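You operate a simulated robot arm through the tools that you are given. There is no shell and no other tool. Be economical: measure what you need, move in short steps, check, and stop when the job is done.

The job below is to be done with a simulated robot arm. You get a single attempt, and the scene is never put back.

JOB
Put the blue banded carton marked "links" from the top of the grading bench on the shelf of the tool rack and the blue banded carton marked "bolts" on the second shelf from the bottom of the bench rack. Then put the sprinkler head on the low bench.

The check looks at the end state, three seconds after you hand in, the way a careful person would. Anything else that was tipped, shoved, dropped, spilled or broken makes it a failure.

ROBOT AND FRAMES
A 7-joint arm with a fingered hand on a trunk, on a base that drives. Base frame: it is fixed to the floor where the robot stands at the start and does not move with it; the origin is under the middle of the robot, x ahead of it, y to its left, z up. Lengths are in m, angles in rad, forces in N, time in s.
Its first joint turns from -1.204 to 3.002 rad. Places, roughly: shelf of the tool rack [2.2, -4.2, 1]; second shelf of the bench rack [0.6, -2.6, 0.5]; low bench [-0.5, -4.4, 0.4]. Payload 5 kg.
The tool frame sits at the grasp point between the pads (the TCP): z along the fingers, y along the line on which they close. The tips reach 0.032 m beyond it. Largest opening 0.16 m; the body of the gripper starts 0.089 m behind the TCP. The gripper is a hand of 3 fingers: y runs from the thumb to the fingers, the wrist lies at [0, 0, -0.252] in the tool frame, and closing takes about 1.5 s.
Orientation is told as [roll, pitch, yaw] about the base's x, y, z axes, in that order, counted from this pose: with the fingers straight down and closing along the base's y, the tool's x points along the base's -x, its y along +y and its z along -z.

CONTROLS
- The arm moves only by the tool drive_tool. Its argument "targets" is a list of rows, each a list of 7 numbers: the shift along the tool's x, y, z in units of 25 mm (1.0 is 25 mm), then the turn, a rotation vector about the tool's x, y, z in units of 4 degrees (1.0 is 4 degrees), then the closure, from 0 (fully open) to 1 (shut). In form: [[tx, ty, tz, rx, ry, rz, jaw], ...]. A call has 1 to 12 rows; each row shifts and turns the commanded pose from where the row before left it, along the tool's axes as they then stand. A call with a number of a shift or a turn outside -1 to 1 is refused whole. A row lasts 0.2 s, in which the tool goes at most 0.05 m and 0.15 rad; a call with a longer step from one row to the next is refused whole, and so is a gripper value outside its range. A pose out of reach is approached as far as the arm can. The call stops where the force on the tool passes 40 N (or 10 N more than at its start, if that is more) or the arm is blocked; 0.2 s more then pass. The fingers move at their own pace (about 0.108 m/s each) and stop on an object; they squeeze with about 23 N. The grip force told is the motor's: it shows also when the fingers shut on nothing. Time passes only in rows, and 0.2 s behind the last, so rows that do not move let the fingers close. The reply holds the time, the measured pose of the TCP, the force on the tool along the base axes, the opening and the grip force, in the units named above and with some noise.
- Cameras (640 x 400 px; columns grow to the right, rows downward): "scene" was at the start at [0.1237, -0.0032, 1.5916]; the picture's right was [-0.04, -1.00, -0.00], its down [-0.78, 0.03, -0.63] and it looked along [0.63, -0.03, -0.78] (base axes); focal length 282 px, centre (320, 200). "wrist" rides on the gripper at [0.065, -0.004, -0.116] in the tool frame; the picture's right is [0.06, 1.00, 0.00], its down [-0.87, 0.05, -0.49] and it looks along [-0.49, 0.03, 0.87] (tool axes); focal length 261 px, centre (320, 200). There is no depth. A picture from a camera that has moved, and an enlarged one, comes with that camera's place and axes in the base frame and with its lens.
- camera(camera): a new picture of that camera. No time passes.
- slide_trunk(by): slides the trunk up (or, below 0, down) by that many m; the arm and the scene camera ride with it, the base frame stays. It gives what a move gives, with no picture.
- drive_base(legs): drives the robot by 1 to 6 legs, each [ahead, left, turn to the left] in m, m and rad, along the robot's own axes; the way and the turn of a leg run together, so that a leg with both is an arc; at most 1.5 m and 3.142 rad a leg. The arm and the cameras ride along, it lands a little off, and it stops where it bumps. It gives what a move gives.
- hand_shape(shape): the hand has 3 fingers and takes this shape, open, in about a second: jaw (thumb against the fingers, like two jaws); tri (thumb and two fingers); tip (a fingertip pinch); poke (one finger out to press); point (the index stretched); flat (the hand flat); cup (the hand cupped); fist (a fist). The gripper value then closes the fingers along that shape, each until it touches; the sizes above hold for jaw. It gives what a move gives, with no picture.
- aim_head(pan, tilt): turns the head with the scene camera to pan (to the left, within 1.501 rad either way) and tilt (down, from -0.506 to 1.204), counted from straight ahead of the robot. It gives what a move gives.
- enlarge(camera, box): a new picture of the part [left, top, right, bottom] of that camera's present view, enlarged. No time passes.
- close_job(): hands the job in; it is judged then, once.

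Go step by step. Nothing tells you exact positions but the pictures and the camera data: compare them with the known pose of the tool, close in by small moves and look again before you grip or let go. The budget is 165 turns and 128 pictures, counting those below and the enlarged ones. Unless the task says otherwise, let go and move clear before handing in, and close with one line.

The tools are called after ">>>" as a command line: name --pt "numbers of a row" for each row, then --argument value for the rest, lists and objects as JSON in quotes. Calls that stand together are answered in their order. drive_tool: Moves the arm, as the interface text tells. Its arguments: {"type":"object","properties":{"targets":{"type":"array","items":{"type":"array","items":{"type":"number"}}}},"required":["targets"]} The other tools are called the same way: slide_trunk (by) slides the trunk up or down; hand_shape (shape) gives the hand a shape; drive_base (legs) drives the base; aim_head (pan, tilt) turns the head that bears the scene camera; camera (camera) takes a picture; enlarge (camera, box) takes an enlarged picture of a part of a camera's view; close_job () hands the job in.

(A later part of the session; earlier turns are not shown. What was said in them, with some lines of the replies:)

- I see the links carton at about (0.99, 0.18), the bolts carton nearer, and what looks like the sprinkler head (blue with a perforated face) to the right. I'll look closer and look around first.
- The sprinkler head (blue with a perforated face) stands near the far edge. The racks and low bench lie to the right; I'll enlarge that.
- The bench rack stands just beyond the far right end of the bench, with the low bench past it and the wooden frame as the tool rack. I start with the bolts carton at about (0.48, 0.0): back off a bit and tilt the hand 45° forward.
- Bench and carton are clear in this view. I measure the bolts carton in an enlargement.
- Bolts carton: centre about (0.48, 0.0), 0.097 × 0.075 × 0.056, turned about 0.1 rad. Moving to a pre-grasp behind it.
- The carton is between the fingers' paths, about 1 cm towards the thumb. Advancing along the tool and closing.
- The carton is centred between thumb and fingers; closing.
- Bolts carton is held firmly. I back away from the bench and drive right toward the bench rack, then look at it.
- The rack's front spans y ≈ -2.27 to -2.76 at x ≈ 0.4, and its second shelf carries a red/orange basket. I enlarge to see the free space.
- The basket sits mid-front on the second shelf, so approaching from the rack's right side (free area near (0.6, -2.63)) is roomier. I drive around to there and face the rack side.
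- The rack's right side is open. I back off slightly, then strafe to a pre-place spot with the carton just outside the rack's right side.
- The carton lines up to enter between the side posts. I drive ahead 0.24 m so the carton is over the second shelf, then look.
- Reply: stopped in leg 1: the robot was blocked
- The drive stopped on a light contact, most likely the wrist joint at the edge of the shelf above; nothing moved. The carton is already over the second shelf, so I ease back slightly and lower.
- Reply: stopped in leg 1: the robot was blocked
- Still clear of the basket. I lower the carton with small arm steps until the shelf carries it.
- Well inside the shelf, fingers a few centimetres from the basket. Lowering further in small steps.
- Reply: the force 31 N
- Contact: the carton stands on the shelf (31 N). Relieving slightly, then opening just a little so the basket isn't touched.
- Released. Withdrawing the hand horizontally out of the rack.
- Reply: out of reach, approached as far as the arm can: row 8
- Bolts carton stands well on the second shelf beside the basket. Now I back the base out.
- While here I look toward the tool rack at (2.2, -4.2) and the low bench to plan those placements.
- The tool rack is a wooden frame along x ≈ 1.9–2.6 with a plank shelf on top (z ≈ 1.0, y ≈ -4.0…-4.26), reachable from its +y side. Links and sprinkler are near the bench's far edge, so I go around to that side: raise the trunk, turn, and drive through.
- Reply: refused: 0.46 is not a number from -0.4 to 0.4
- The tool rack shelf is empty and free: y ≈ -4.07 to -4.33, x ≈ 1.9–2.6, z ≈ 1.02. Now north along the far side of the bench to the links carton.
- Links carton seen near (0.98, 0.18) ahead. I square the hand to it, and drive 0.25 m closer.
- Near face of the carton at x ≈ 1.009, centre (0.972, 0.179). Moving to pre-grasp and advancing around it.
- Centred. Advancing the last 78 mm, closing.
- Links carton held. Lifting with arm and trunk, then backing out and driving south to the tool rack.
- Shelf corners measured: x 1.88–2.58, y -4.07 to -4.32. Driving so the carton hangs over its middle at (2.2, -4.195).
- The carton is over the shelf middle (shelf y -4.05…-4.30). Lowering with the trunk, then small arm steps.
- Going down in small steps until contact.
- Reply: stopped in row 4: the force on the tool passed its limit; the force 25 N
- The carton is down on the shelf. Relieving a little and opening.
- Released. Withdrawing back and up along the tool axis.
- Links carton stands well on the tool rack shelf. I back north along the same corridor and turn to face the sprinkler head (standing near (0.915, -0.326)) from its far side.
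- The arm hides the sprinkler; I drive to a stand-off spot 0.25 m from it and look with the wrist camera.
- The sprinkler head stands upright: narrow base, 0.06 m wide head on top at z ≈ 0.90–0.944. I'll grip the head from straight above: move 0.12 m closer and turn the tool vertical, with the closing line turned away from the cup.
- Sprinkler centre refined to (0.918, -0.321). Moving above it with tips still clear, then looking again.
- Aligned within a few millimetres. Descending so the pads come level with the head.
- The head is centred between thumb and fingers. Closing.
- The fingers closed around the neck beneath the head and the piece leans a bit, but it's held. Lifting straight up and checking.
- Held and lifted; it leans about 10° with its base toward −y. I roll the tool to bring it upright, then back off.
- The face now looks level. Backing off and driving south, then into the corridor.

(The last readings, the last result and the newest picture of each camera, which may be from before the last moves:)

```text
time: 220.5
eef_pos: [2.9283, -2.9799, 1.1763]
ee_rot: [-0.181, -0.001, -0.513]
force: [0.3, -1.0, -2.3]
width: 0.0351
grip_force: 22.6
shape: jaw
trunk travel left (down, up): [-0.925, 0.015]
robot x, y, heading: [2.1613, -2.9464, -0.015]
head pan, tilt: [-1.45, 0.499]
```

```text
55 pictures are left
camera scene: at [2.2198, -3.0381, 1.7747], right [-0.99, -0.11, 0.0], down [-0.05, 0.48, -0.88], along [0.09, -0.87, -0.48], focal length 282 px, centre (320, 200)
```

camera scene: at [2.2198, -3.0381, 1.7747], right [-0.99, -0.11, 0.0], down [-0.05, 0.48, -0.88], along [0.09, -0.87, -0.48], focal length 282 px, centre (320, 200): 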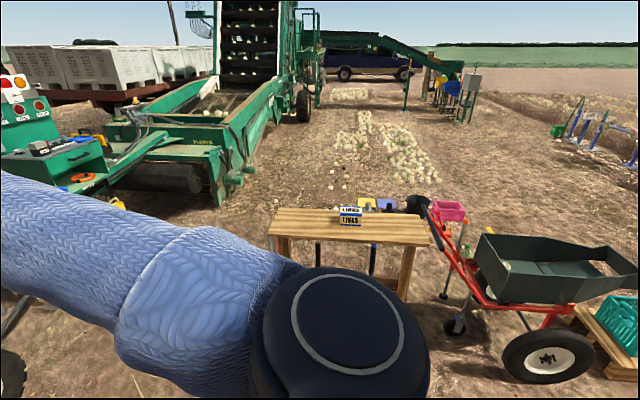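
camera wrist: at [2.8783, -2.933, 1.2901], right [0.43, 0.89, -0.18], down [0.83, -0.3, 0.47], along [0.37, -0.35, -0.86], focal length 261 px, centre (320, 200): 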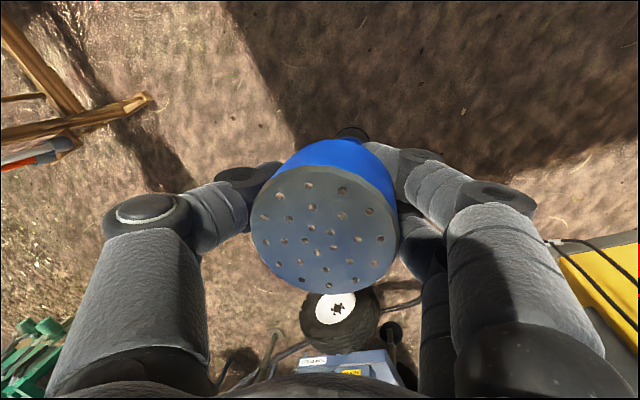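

All fine; links carton stands on the tool rack. Backing west through the corridor to a spot north of the low bench.

>>> drive_base --legs '[[-0.45, -0.48, 0], [-1.2, 0, 0], [-0.8, 0, 0], [0, 0, -1.55]]'

>>> aim_head --pan 0 --tilt 0.7

>>> camera --camera "scene"

>>> camera --camera "wrist"

```text
time: 237.5
eef_pos: [-0.3234, -4.1403, 1.1761]
ee_rot: [-0.181, -0.001, -2.066]
force: [-1.5, -0.4, -2.4]
width: 0.0347
grip_force: 23.4
shape: jaw
trunk travel left (down, up): [-0.925, 0.015]
robot x, y, heading: [-0.3048, -3.3752, -1.564]
head pan, tilt: [-1.45, 0.499]
```

```text
time: 239.1
eef_pos: [-0.3226, -4.1409, 1.176]
ee_rot: [-0.181, 0.0, -2.062]
force: [0.1, -0.4, -2.7]
width: 0.0347
grip_force: 22.8
shape: jaw
trunk travel left (down, up): [-0.925, 0.015]
robot x, y, heading: [-0.3093, -3.3738, -1.565]
head pan, tilt: [0.0, 0.7]
```

```text
54 pictures are left
camera scene: at [-0.3077, -3.5102, 1.757], right [-1.0, 0.0, 0.0], down [0.0, 0.64, -0.76], along [0.0, -0.76, -0.64], focal length 282 px, centre (320, 200)
```

scene: 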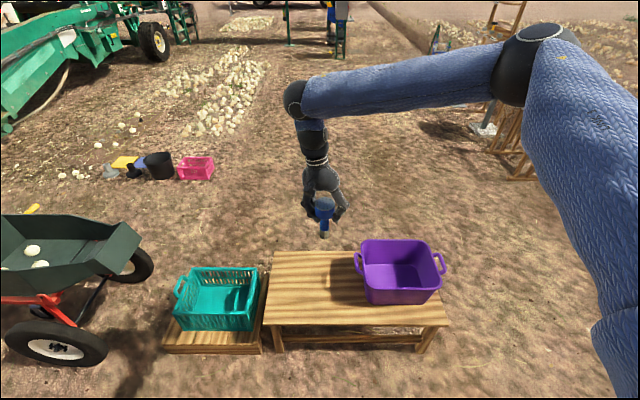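

```text
53 pictures are left
camera wrist: at [-0.2784, -4.0909, 1.2901], right [0.89, -0.41, -0.18], down [-0.29, -0.83, 0.47], along [-0.34, -0.37, -0.86], focal length 261 px, centre (320, 200)
```

wrist: 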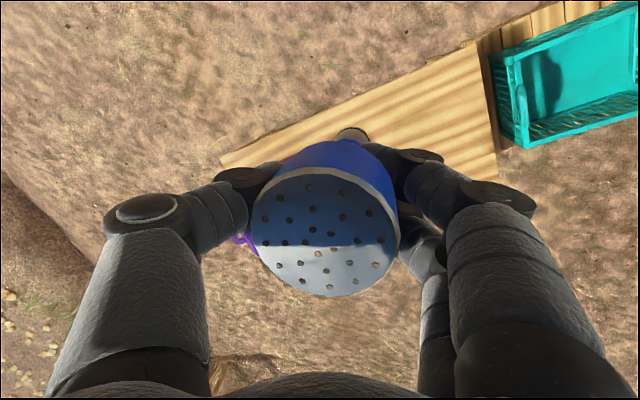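

The low bench top spans x -0.94…-0.02, y -4.19…-4.62 with the tub on its far right part; free area is around (-0.26, -4.4). Driving there and lowering the trunk.

>>> drive_base --legs '[[0.26, 0.062, 0]]'

>>> slide_trunk --by -0.4

>>> camera --camera "scene"

>>> camera --camera "wrist"

```text
time: 241.0
eef_pos: [-0.2617, -4.401, 1.1753]
ee_rot: [-0.182, -0.002, -2.066]
force: [-1.0, 0.0, -2.6]
width: 0.0347
grip_force: 22.9
shape: jaw
trunk travel left (down, up): [-0.925, 0.015]
robot x, y, heading: [-0.2417, -3.6337, -1.566]
head pan, tilt: [0.0, 0.7]
```

```text
time: 244.8
eef_pos: [-0.2631, -4.4006, 0.7748]
ee_rot: [-0.182, -0.002, -2.067]
force: [0.7, -0.1, -2.3]
width: 0.0347
grip_force: 23.1
shape: jaw
trunk travel left (down, up): [-0.525, 0.415]
robot x, y, heading: [-0.2421, -3.6339, -1.569]
head pan, tilt: [0.0, 0.7]
```

```text
52 pictures are left
camera scene: at [-0.2448, -3.7702, 1.3571], right [-1.0, 0.0, 0.0], down [0.0, 0.64, -0.76], along [0.0, -0.76, -0.64], focal length 282 px, centre (320, 200)
```

scene: 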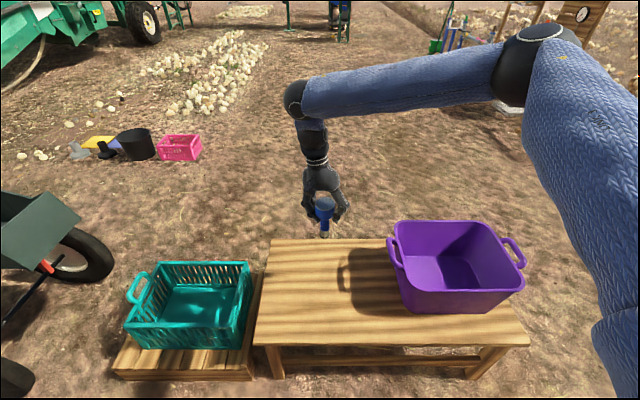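

```text
51 pictures are left
camera wrist: at [-0.2172, -4.3511, 0.8903], right [0.89, -0.41, -0.18], down [-0.29, -0.83, 0.47], along [-0.35, -0.37, -0.86], focal length 261 px, centre (320, 200)
```

wrist: 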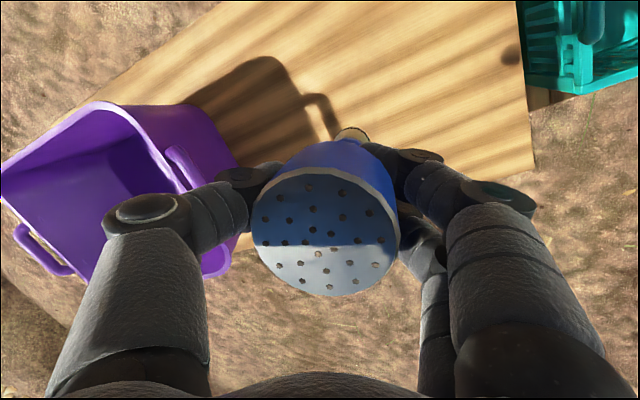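

The sprinkler hangs upright over the free part of the bench. Lowering further.

>>> slide_trunk --by -0.2

>>> enlarge --camera "scene" --box '[250, 140, 410, 260]'

>>> camera --camera "wrist"

```text
time: 247.0
eef_pos: [-0.2623, -4.4012, 0.5758]
ee_rot: [-0.182, -0.001, -2.067]
force: [-0.1, 0.1, -2.8]
width: 0.0348
grip_force: 22.7
shape: jaw
trunk travel left (down, up): [-0.325, 0.615]
robot x, y, heading: [-0.2458, -3.6353, -1.566]
head pan, tilt: [0.0, 0.7]
```

```text
3.33 times, centred on (330, 200) of scene
camera zoom: at [-0.2448, -3.7701, 1.1571], right [-1.0, 0.0, 0.0], down [0.0, 0.64, -0.76], along [0.0, -0.76, -0.64], focal length 939 px, centre (287, 200)
```

zoom: 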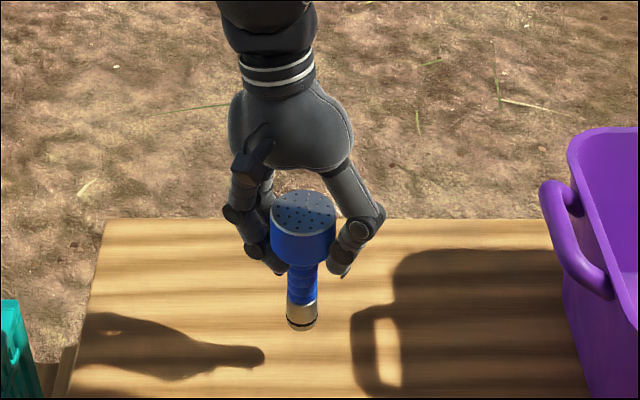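

```text
49 pictures are left
camera wrist: at [-0.2172, -4.351, 0.6904], right [0.89, -0.41, -0.18], down [-0.29, -0.83, 0.47], along [-0.35, -0.37, -0.86], focal length 261 px, centre (320, 200)
```

wrist: 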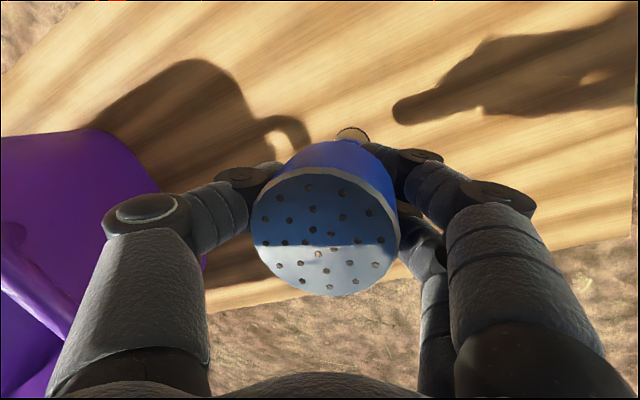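

Upright and about 5 cm above the bench. Going down 4 cm, compensating for the tool roll.

>>> drive_tool --pt "0 0.072 0.393 0 0 0 1" --pt "0 0.072 0.393 0 0 0 1" --pt "0 0.072 0.393 0 0 0 1" --pt "0 0.058 0.315 0 0 0 1"

>>> enlarge --camera "scene" --box '[280, 170, 380, 250]'

```text
time: 248.0
eef_pos: [-0.2636, -4.402, 0.536]
ee_rot: [-0.18, -0.001, -2.067]
force: [0.8, 0.5, -3.2]
width: 0.0348
grip_force: 23.2
shape: jaw
trunk travel left (down, up): [-0.325, 0.615]
robot x, y, heading: [-0.2433, -3.6365, -1.567]
head pan, tilt: [0.0, 0.7]
```

```text
5.00 times, centred on (330, 210) of scene
camera zoom: at [-0.2449, -3.7704, 1.157], right [-1.0, 0.0, 0.0], down [0.0, 0.64, -0.76], along [0.0, -0.76, -0.64], focal length 1408 px, centre (270, 150)
```

zoom: 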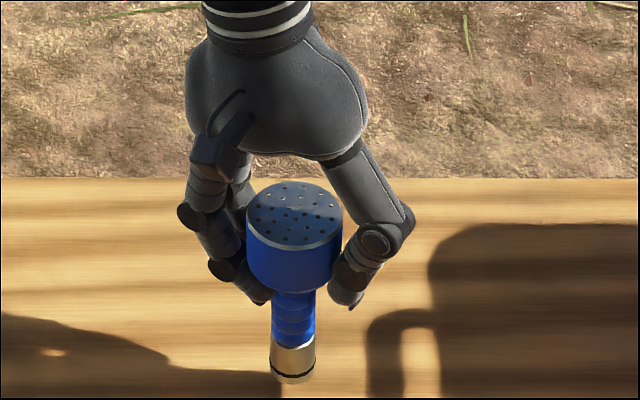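

Vertical. Final approach in 3 mm steps.

>>> drive_tool --pt "0 0.022 0.118 0 0 0 1" --pt "0 0.022 0.118 0 0 0 1" --pt "0 0.022 0.118 0 0 0 1" --pt "0 0.022 0.118 0 0 0 1"

```text
time: 249.0
eef_pos: [-0.2625, -4.4008, 0.5268]
ee_rot: [-0.183, 0.001, -2.065]
force: [0.3, -0.5, -1.4]
width: 0.035
grip_force: 23.5
shape: jaw
trunk travel left (down, up): [-0.325, 0.615]
robot x, y, heading: [-0.2409, -3.6357, -1.567]
head pan, tilt: [0.0, 0.7]
```

>>> drive_tool --pt "0 0.015 0.08 0 0 0 1" --pt "0 0.015 0.08 0 0 0 1"

>>> enlarge --camera "scene" --box '[280, 170, 380, 250]'

>>> camera --camera "wrist"

```text
time: 249.6
eef_pos: [-0.2628, -4.4011, 0.5231]
ee_rot: [-0.181, 0.001, -2.065]
force: [0.7, 0.7, -2.7]
width: 0.035
grip_force: 22.7
shape: jaw
trunk travel left (down, up): [-0.325, 0.615]
robot x, y, heading: [-0.2432, -3.6379, -1.566]
head pan, tilt: [0.0, 0.7]
```

```text
5.00 times, centred on (330, 210) of scene
camera zoom: at [-0.2449, -3.7703, 1.157], right [-1.0, 0.0, 0.0], down [0.0, 0.64, -0.76], along [0.0, -0.76, -0.64], focal length 1408 px, centre (270, 150)
```

zoom: 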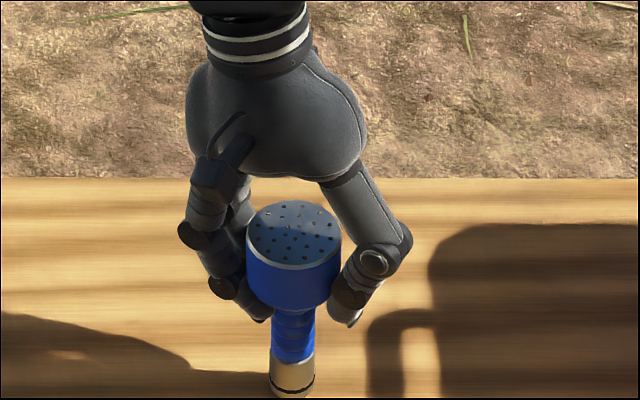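

```text
46 pictures are left
camera wrist: at [-0.2173, -4.3514, 0.6365], right [0.89, -0.41, -0.18], down [-0.29, -0.83, 0.47], along [-0.34, -0.37, -0.86], focal length 261 px, centre (320, 200)
```

wrist: 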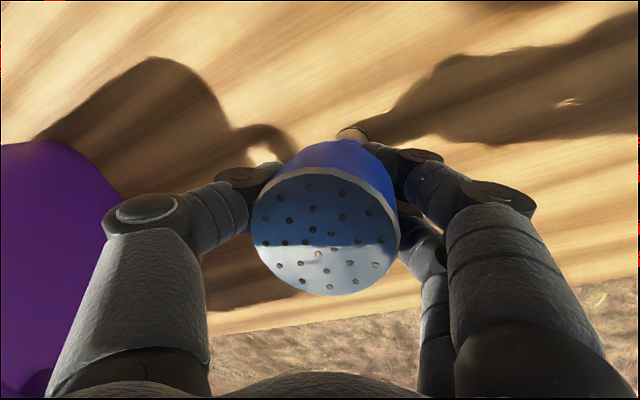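

Still hanging; continuing down in tiny steps.

>>> drive_tool --pt "0 0.015 0.08 0 0 0 1" --pt "0 0.015 0.08 0 0 0 1" --pt "0 0.015 0.08 0 0 0 1"

```text
time: 250.4
eef_pos: [-0.2624, -4.4014, 0.5145]
ee_rot: [-0.182, 0.0, -2.067]
force: [1.3, 0.2, -1.8]
width: 0.0349
grip_force: 23.2
shape: jaw
trunk travel left (down, up): [-0.325, 0.615]
robot x, y, heading: [-0.2403, -3.6341, -1.569]
head pan, tilt: [0.0, 0.7]
```

>>> drive_tool --pt "0 0.015 0.08 0 0 0 1" --pt "0 0.015 0.08 0 0 0 1"

>>> aim_head --pan 0 --tilt 0.85

>>> enlarge --camera "scene" --box '[280, 130, 380, 210]'

```text
time: 251.0
eef_pos: [-0.2614, -4.4005, 0.5126]
ee_rot: [-0.18, -0.003, -2.067]
force: [0.5, -1.4, 8.9]
width: 0.0347
grip_force: 23.1
shape: jaw
trunk travel left (down, up): [-0.325, 0.615]
robot x, y, heading: [-0.2438, -3.6339, -1.569]
head pan, tilt: [0.0, 0.7]
```

```text
time: 251.7
eef_pos: [-0.2623, -4.401, 0.5132]
ee_rot: [-0.179, -0.002, -2.067]
force: [1.4, -3.5, 12.9]
width: 0.035
grip_force: 22.7
shape: jaw
trunk travel left (down, up): [-0.325, 0.615]
robot x, y, heading: [-0.2415, -3.6354, -1.568]
head pan, tilt: [0.0, 0.85]
```

```text
5.00 times, centred on (330, 170) of scene
camera zoom: at [-0.2448, -3.7627, 1.145], right [-1.0, 0.0, 0.0], down [0.0, 0.75, -0.66], along [0.0, -0.66, -0.75], focal length 1408 px, centre (270, 350)
```

zoom: 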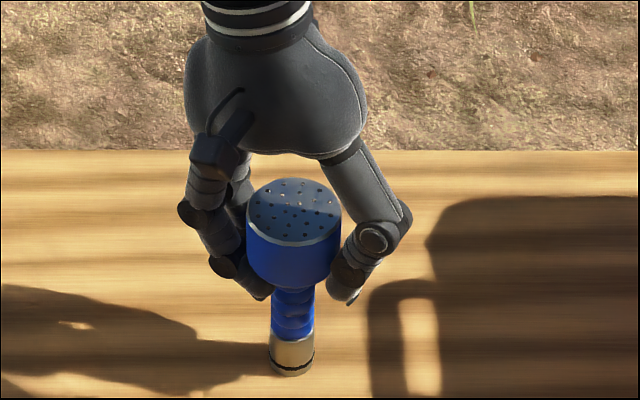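

It stands on the bench (13 N). Relieving by 2 mm, then opening gradually.

>>> drive_tool --pt "0 -0.015 -0.08 0 0 0 1" --pt "0 0 0 0 0 0 0.8" --pt "0 0 0 0 0 0 0.76" --pt "0 0 0 0 0 0 0.73" --pt "0 0 0 0 0 0 0.7" --pt "0 0 0 0 0 0 0.67" --pt "0 0 0 0 0 0 0.67"

>>> enlarge --camera "scene" --box '[280, 130, 380, 210]'

>>> camera --camera "wrist"

```text
time: 253.3
eef_pos: [-0.2615, -4.4005, 0.5131]
ee_rot: [-0.182, -0.002, -2.065]
force: [1.2, 0.4, -0.3]
width: 0.0522
grip_force: 0.1
shape: jaw
trunk travel left (down, up): [-0.325, 0.615]
robot x, y, heading: [-0.242, -3.6368, -1.568]
head pan, tilt: [0.0, 0.85]
```

```text
5.00 times, centred on (330, 170) of scene
camera zoom: at [-0.2449, -3.7633, 1.1448], right [-1.0, 0.0, 0.0], down [0.0, 0.75, -0.66], along [0.0, -0.66, -0.75], focal length 1408 px, centre (270, 350)
```

zoom: 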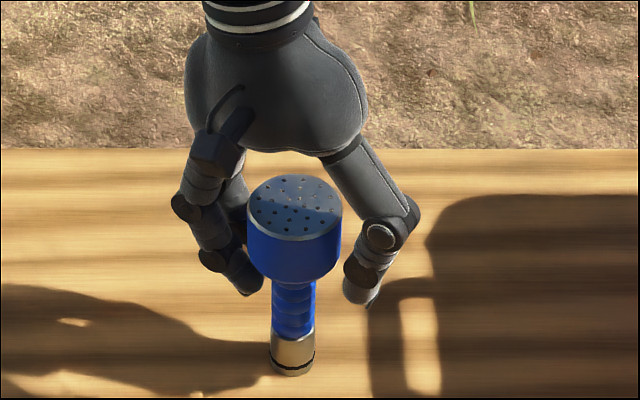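

```text
43 pictures are left
camera wrist: at [-0.2174, -4.351, 0.6284], right [0.89, -0.41, -0.18], down [-0.29, -0.83, 0.47], along [-0.35, -0.37, -0.86], focal length 261 px, centre (320, 200)
```

wrist: 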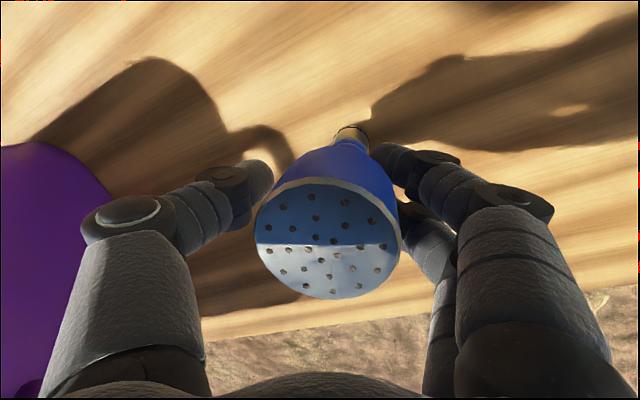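

It stands freely. Opening fully, then lifting straight up.

>>> drive_tool --pt "0 0 0 0 0 0 0.6" --pt "0 0 0 0 0 0 0.5" --pt "0 0 0 0 0 0 0.4" --pt "0 0 0 0 0 0 0.3" --pt "0 0 0 0 0 0 0.2" --pt "0 0 0 0 0 0 0.1" --pt "0 0 0 0 0 0 0.1"

>>> camera --camera "wrist"

```text
time: 254.9
eef_pos: [-0.2629, -4.4011, 0.5139]
ee_rot: [-0.181, -0.002, -2.066]
force: [-1.0, -0.3, -0.1]
width: 0.1439
grip_force: 0.0
shape: jaw
trunk travel left (down, up): [-0.325, 0.615]
robot x, y, heading: [-0.2412, -3.6343, -1.569]
head pan, tilt: [0.0, 0.85]
```

```text
42 pictures are left
camera wrist: at [-0.2174, -4.351, 0.6284], right [0.89, -0.41, -0.18], down [-0.29, -0.83, 0.47], along [-0.35, -0.37, -0.86], focal length 261 px, centre (320, 200)
```

wrist: 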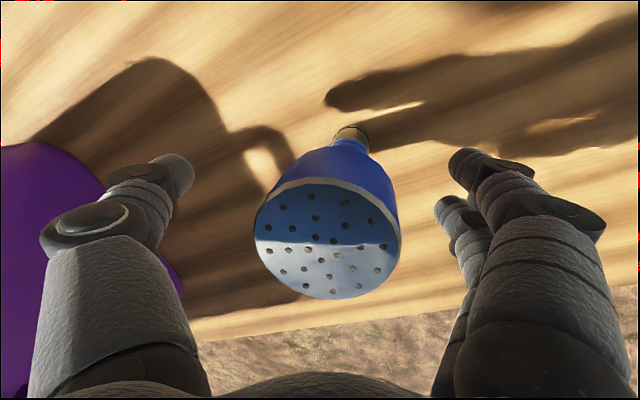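

Clear on all sides. Lifting straight up with the trunk and checking.

>>> slide_trunk --by 0.25

>>> drive_base --legs '[[-0.2, 0, 0]]'

>>> camera --camera "scene"

```text
time: 257.4
eef_pos: [-0.263, -4.4, 0.7628]
ee_rot: [-0.18, 0.0, -2.067]
force: [0.5, -0.8, -0.4]
width: 0.144
grip_force: 0.1
shape: jaw
trunk travel left (down, up): [-0.575, 0.365]
robot x, y, heading: [-0.2409, -3.636, -1.567]
head pan, tilt: [0.0, 0.85]
```

```text
time: 259.0
eef_pos: [-0.2631, -4.2, 0.7637]
ee_rot: [-0.179, -0.001, -2.066]
force: [0.0, 0.8, 0.7]
width: 0.1439
grip_force: 0.1
shape: jaw
trunk travel left (down, up): [-0.575, 0.365]
robot x, y, heading: [-0.2421, -3.4368, -1.571]
head pan, tilt: [0.0, 0.85]
```

```text
41 pictures are left
camera scene: at [-0.2453, -3.5616, 1.395], right [-1.0, 0.0, 0.0], down [0.0, 0.75, -0.66], along [0.0, -0.66, -0.75], focal length 282 px, centre (320, 200)
```

scene: 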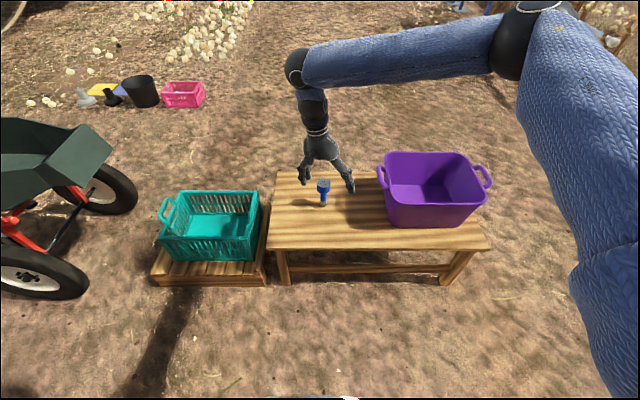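

Sprinkler head stands on the low bench. A last check of the bench rack before handing in.

>>> drive_base --legs '[[0, 0, 1.1]]'

>>> aim_head --pan 1.25 --tilt 0.5

>>> enlarge --camera "scene" --box '[160, 60, 480, 340]'

```text
time: 262.2
eef_pos: [0.429, -3.8019, 0.7626]
ee_rot: [-0.182, -0.001, -0.965]
force: [1.2, -0.2, 0.1]
width: 0.1439
grip_force: 0.0
shape: jaw
trunk travel left (down, up): [-0.575, 0.365]
robot x, y, heading: [-0.239, -3.4354, -0.474]
head pan, tilt: [0.0, 0.85]
```

```text
time: 263.6
eef_pos: [0.4311, -3.8012, 0.7628]
ee_rot: [-0.181, -0.003, -0.966]
force: [0.2, -0.3, 0.6]
width: 0.1439
grip_force: 0.0
shape: jaw
trunk travel left (down, up): [-0.575, 0.365]
robot x, y, heading: [-0.2455, -3.4358, -0.471]
head pan, tilt: [1.25, 0.499]
```

```text
1.43 times, centred on (320, 200) of scene
camera zoom: at [-0.1356, -3.3937, 1.4248], right [0.7, -0.71, 0.0], down [-0.34, -0.34, -0.88], along [0.62, 0.62, -0.48], focal length 402 px, centre (320, 200)
```

zoom: 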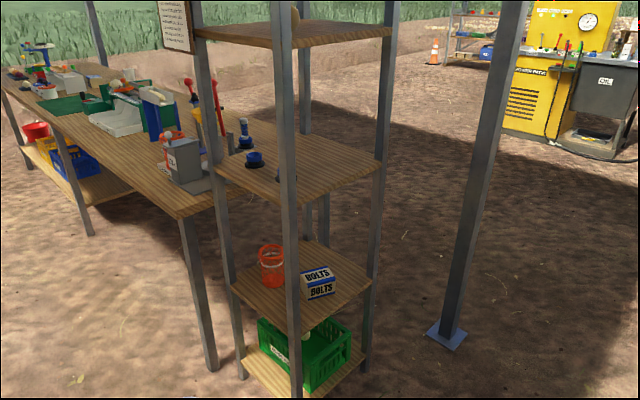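

The bolts carton stands on the second shelf next to the upright basket and everything else is in place; handing in.

>>> close_job

```text
The job is handed in.
```

All three items are placed, and the job is handed in. The links carton is on the tool rack shelf, the bolts carton is on the second shelf of the bench rack, and the sprinkler head is standing upright on the low bench. Driving in at the bench rack, the robot was blocked once by an unseen light contact, and I saw nothing moved in the later pictures.
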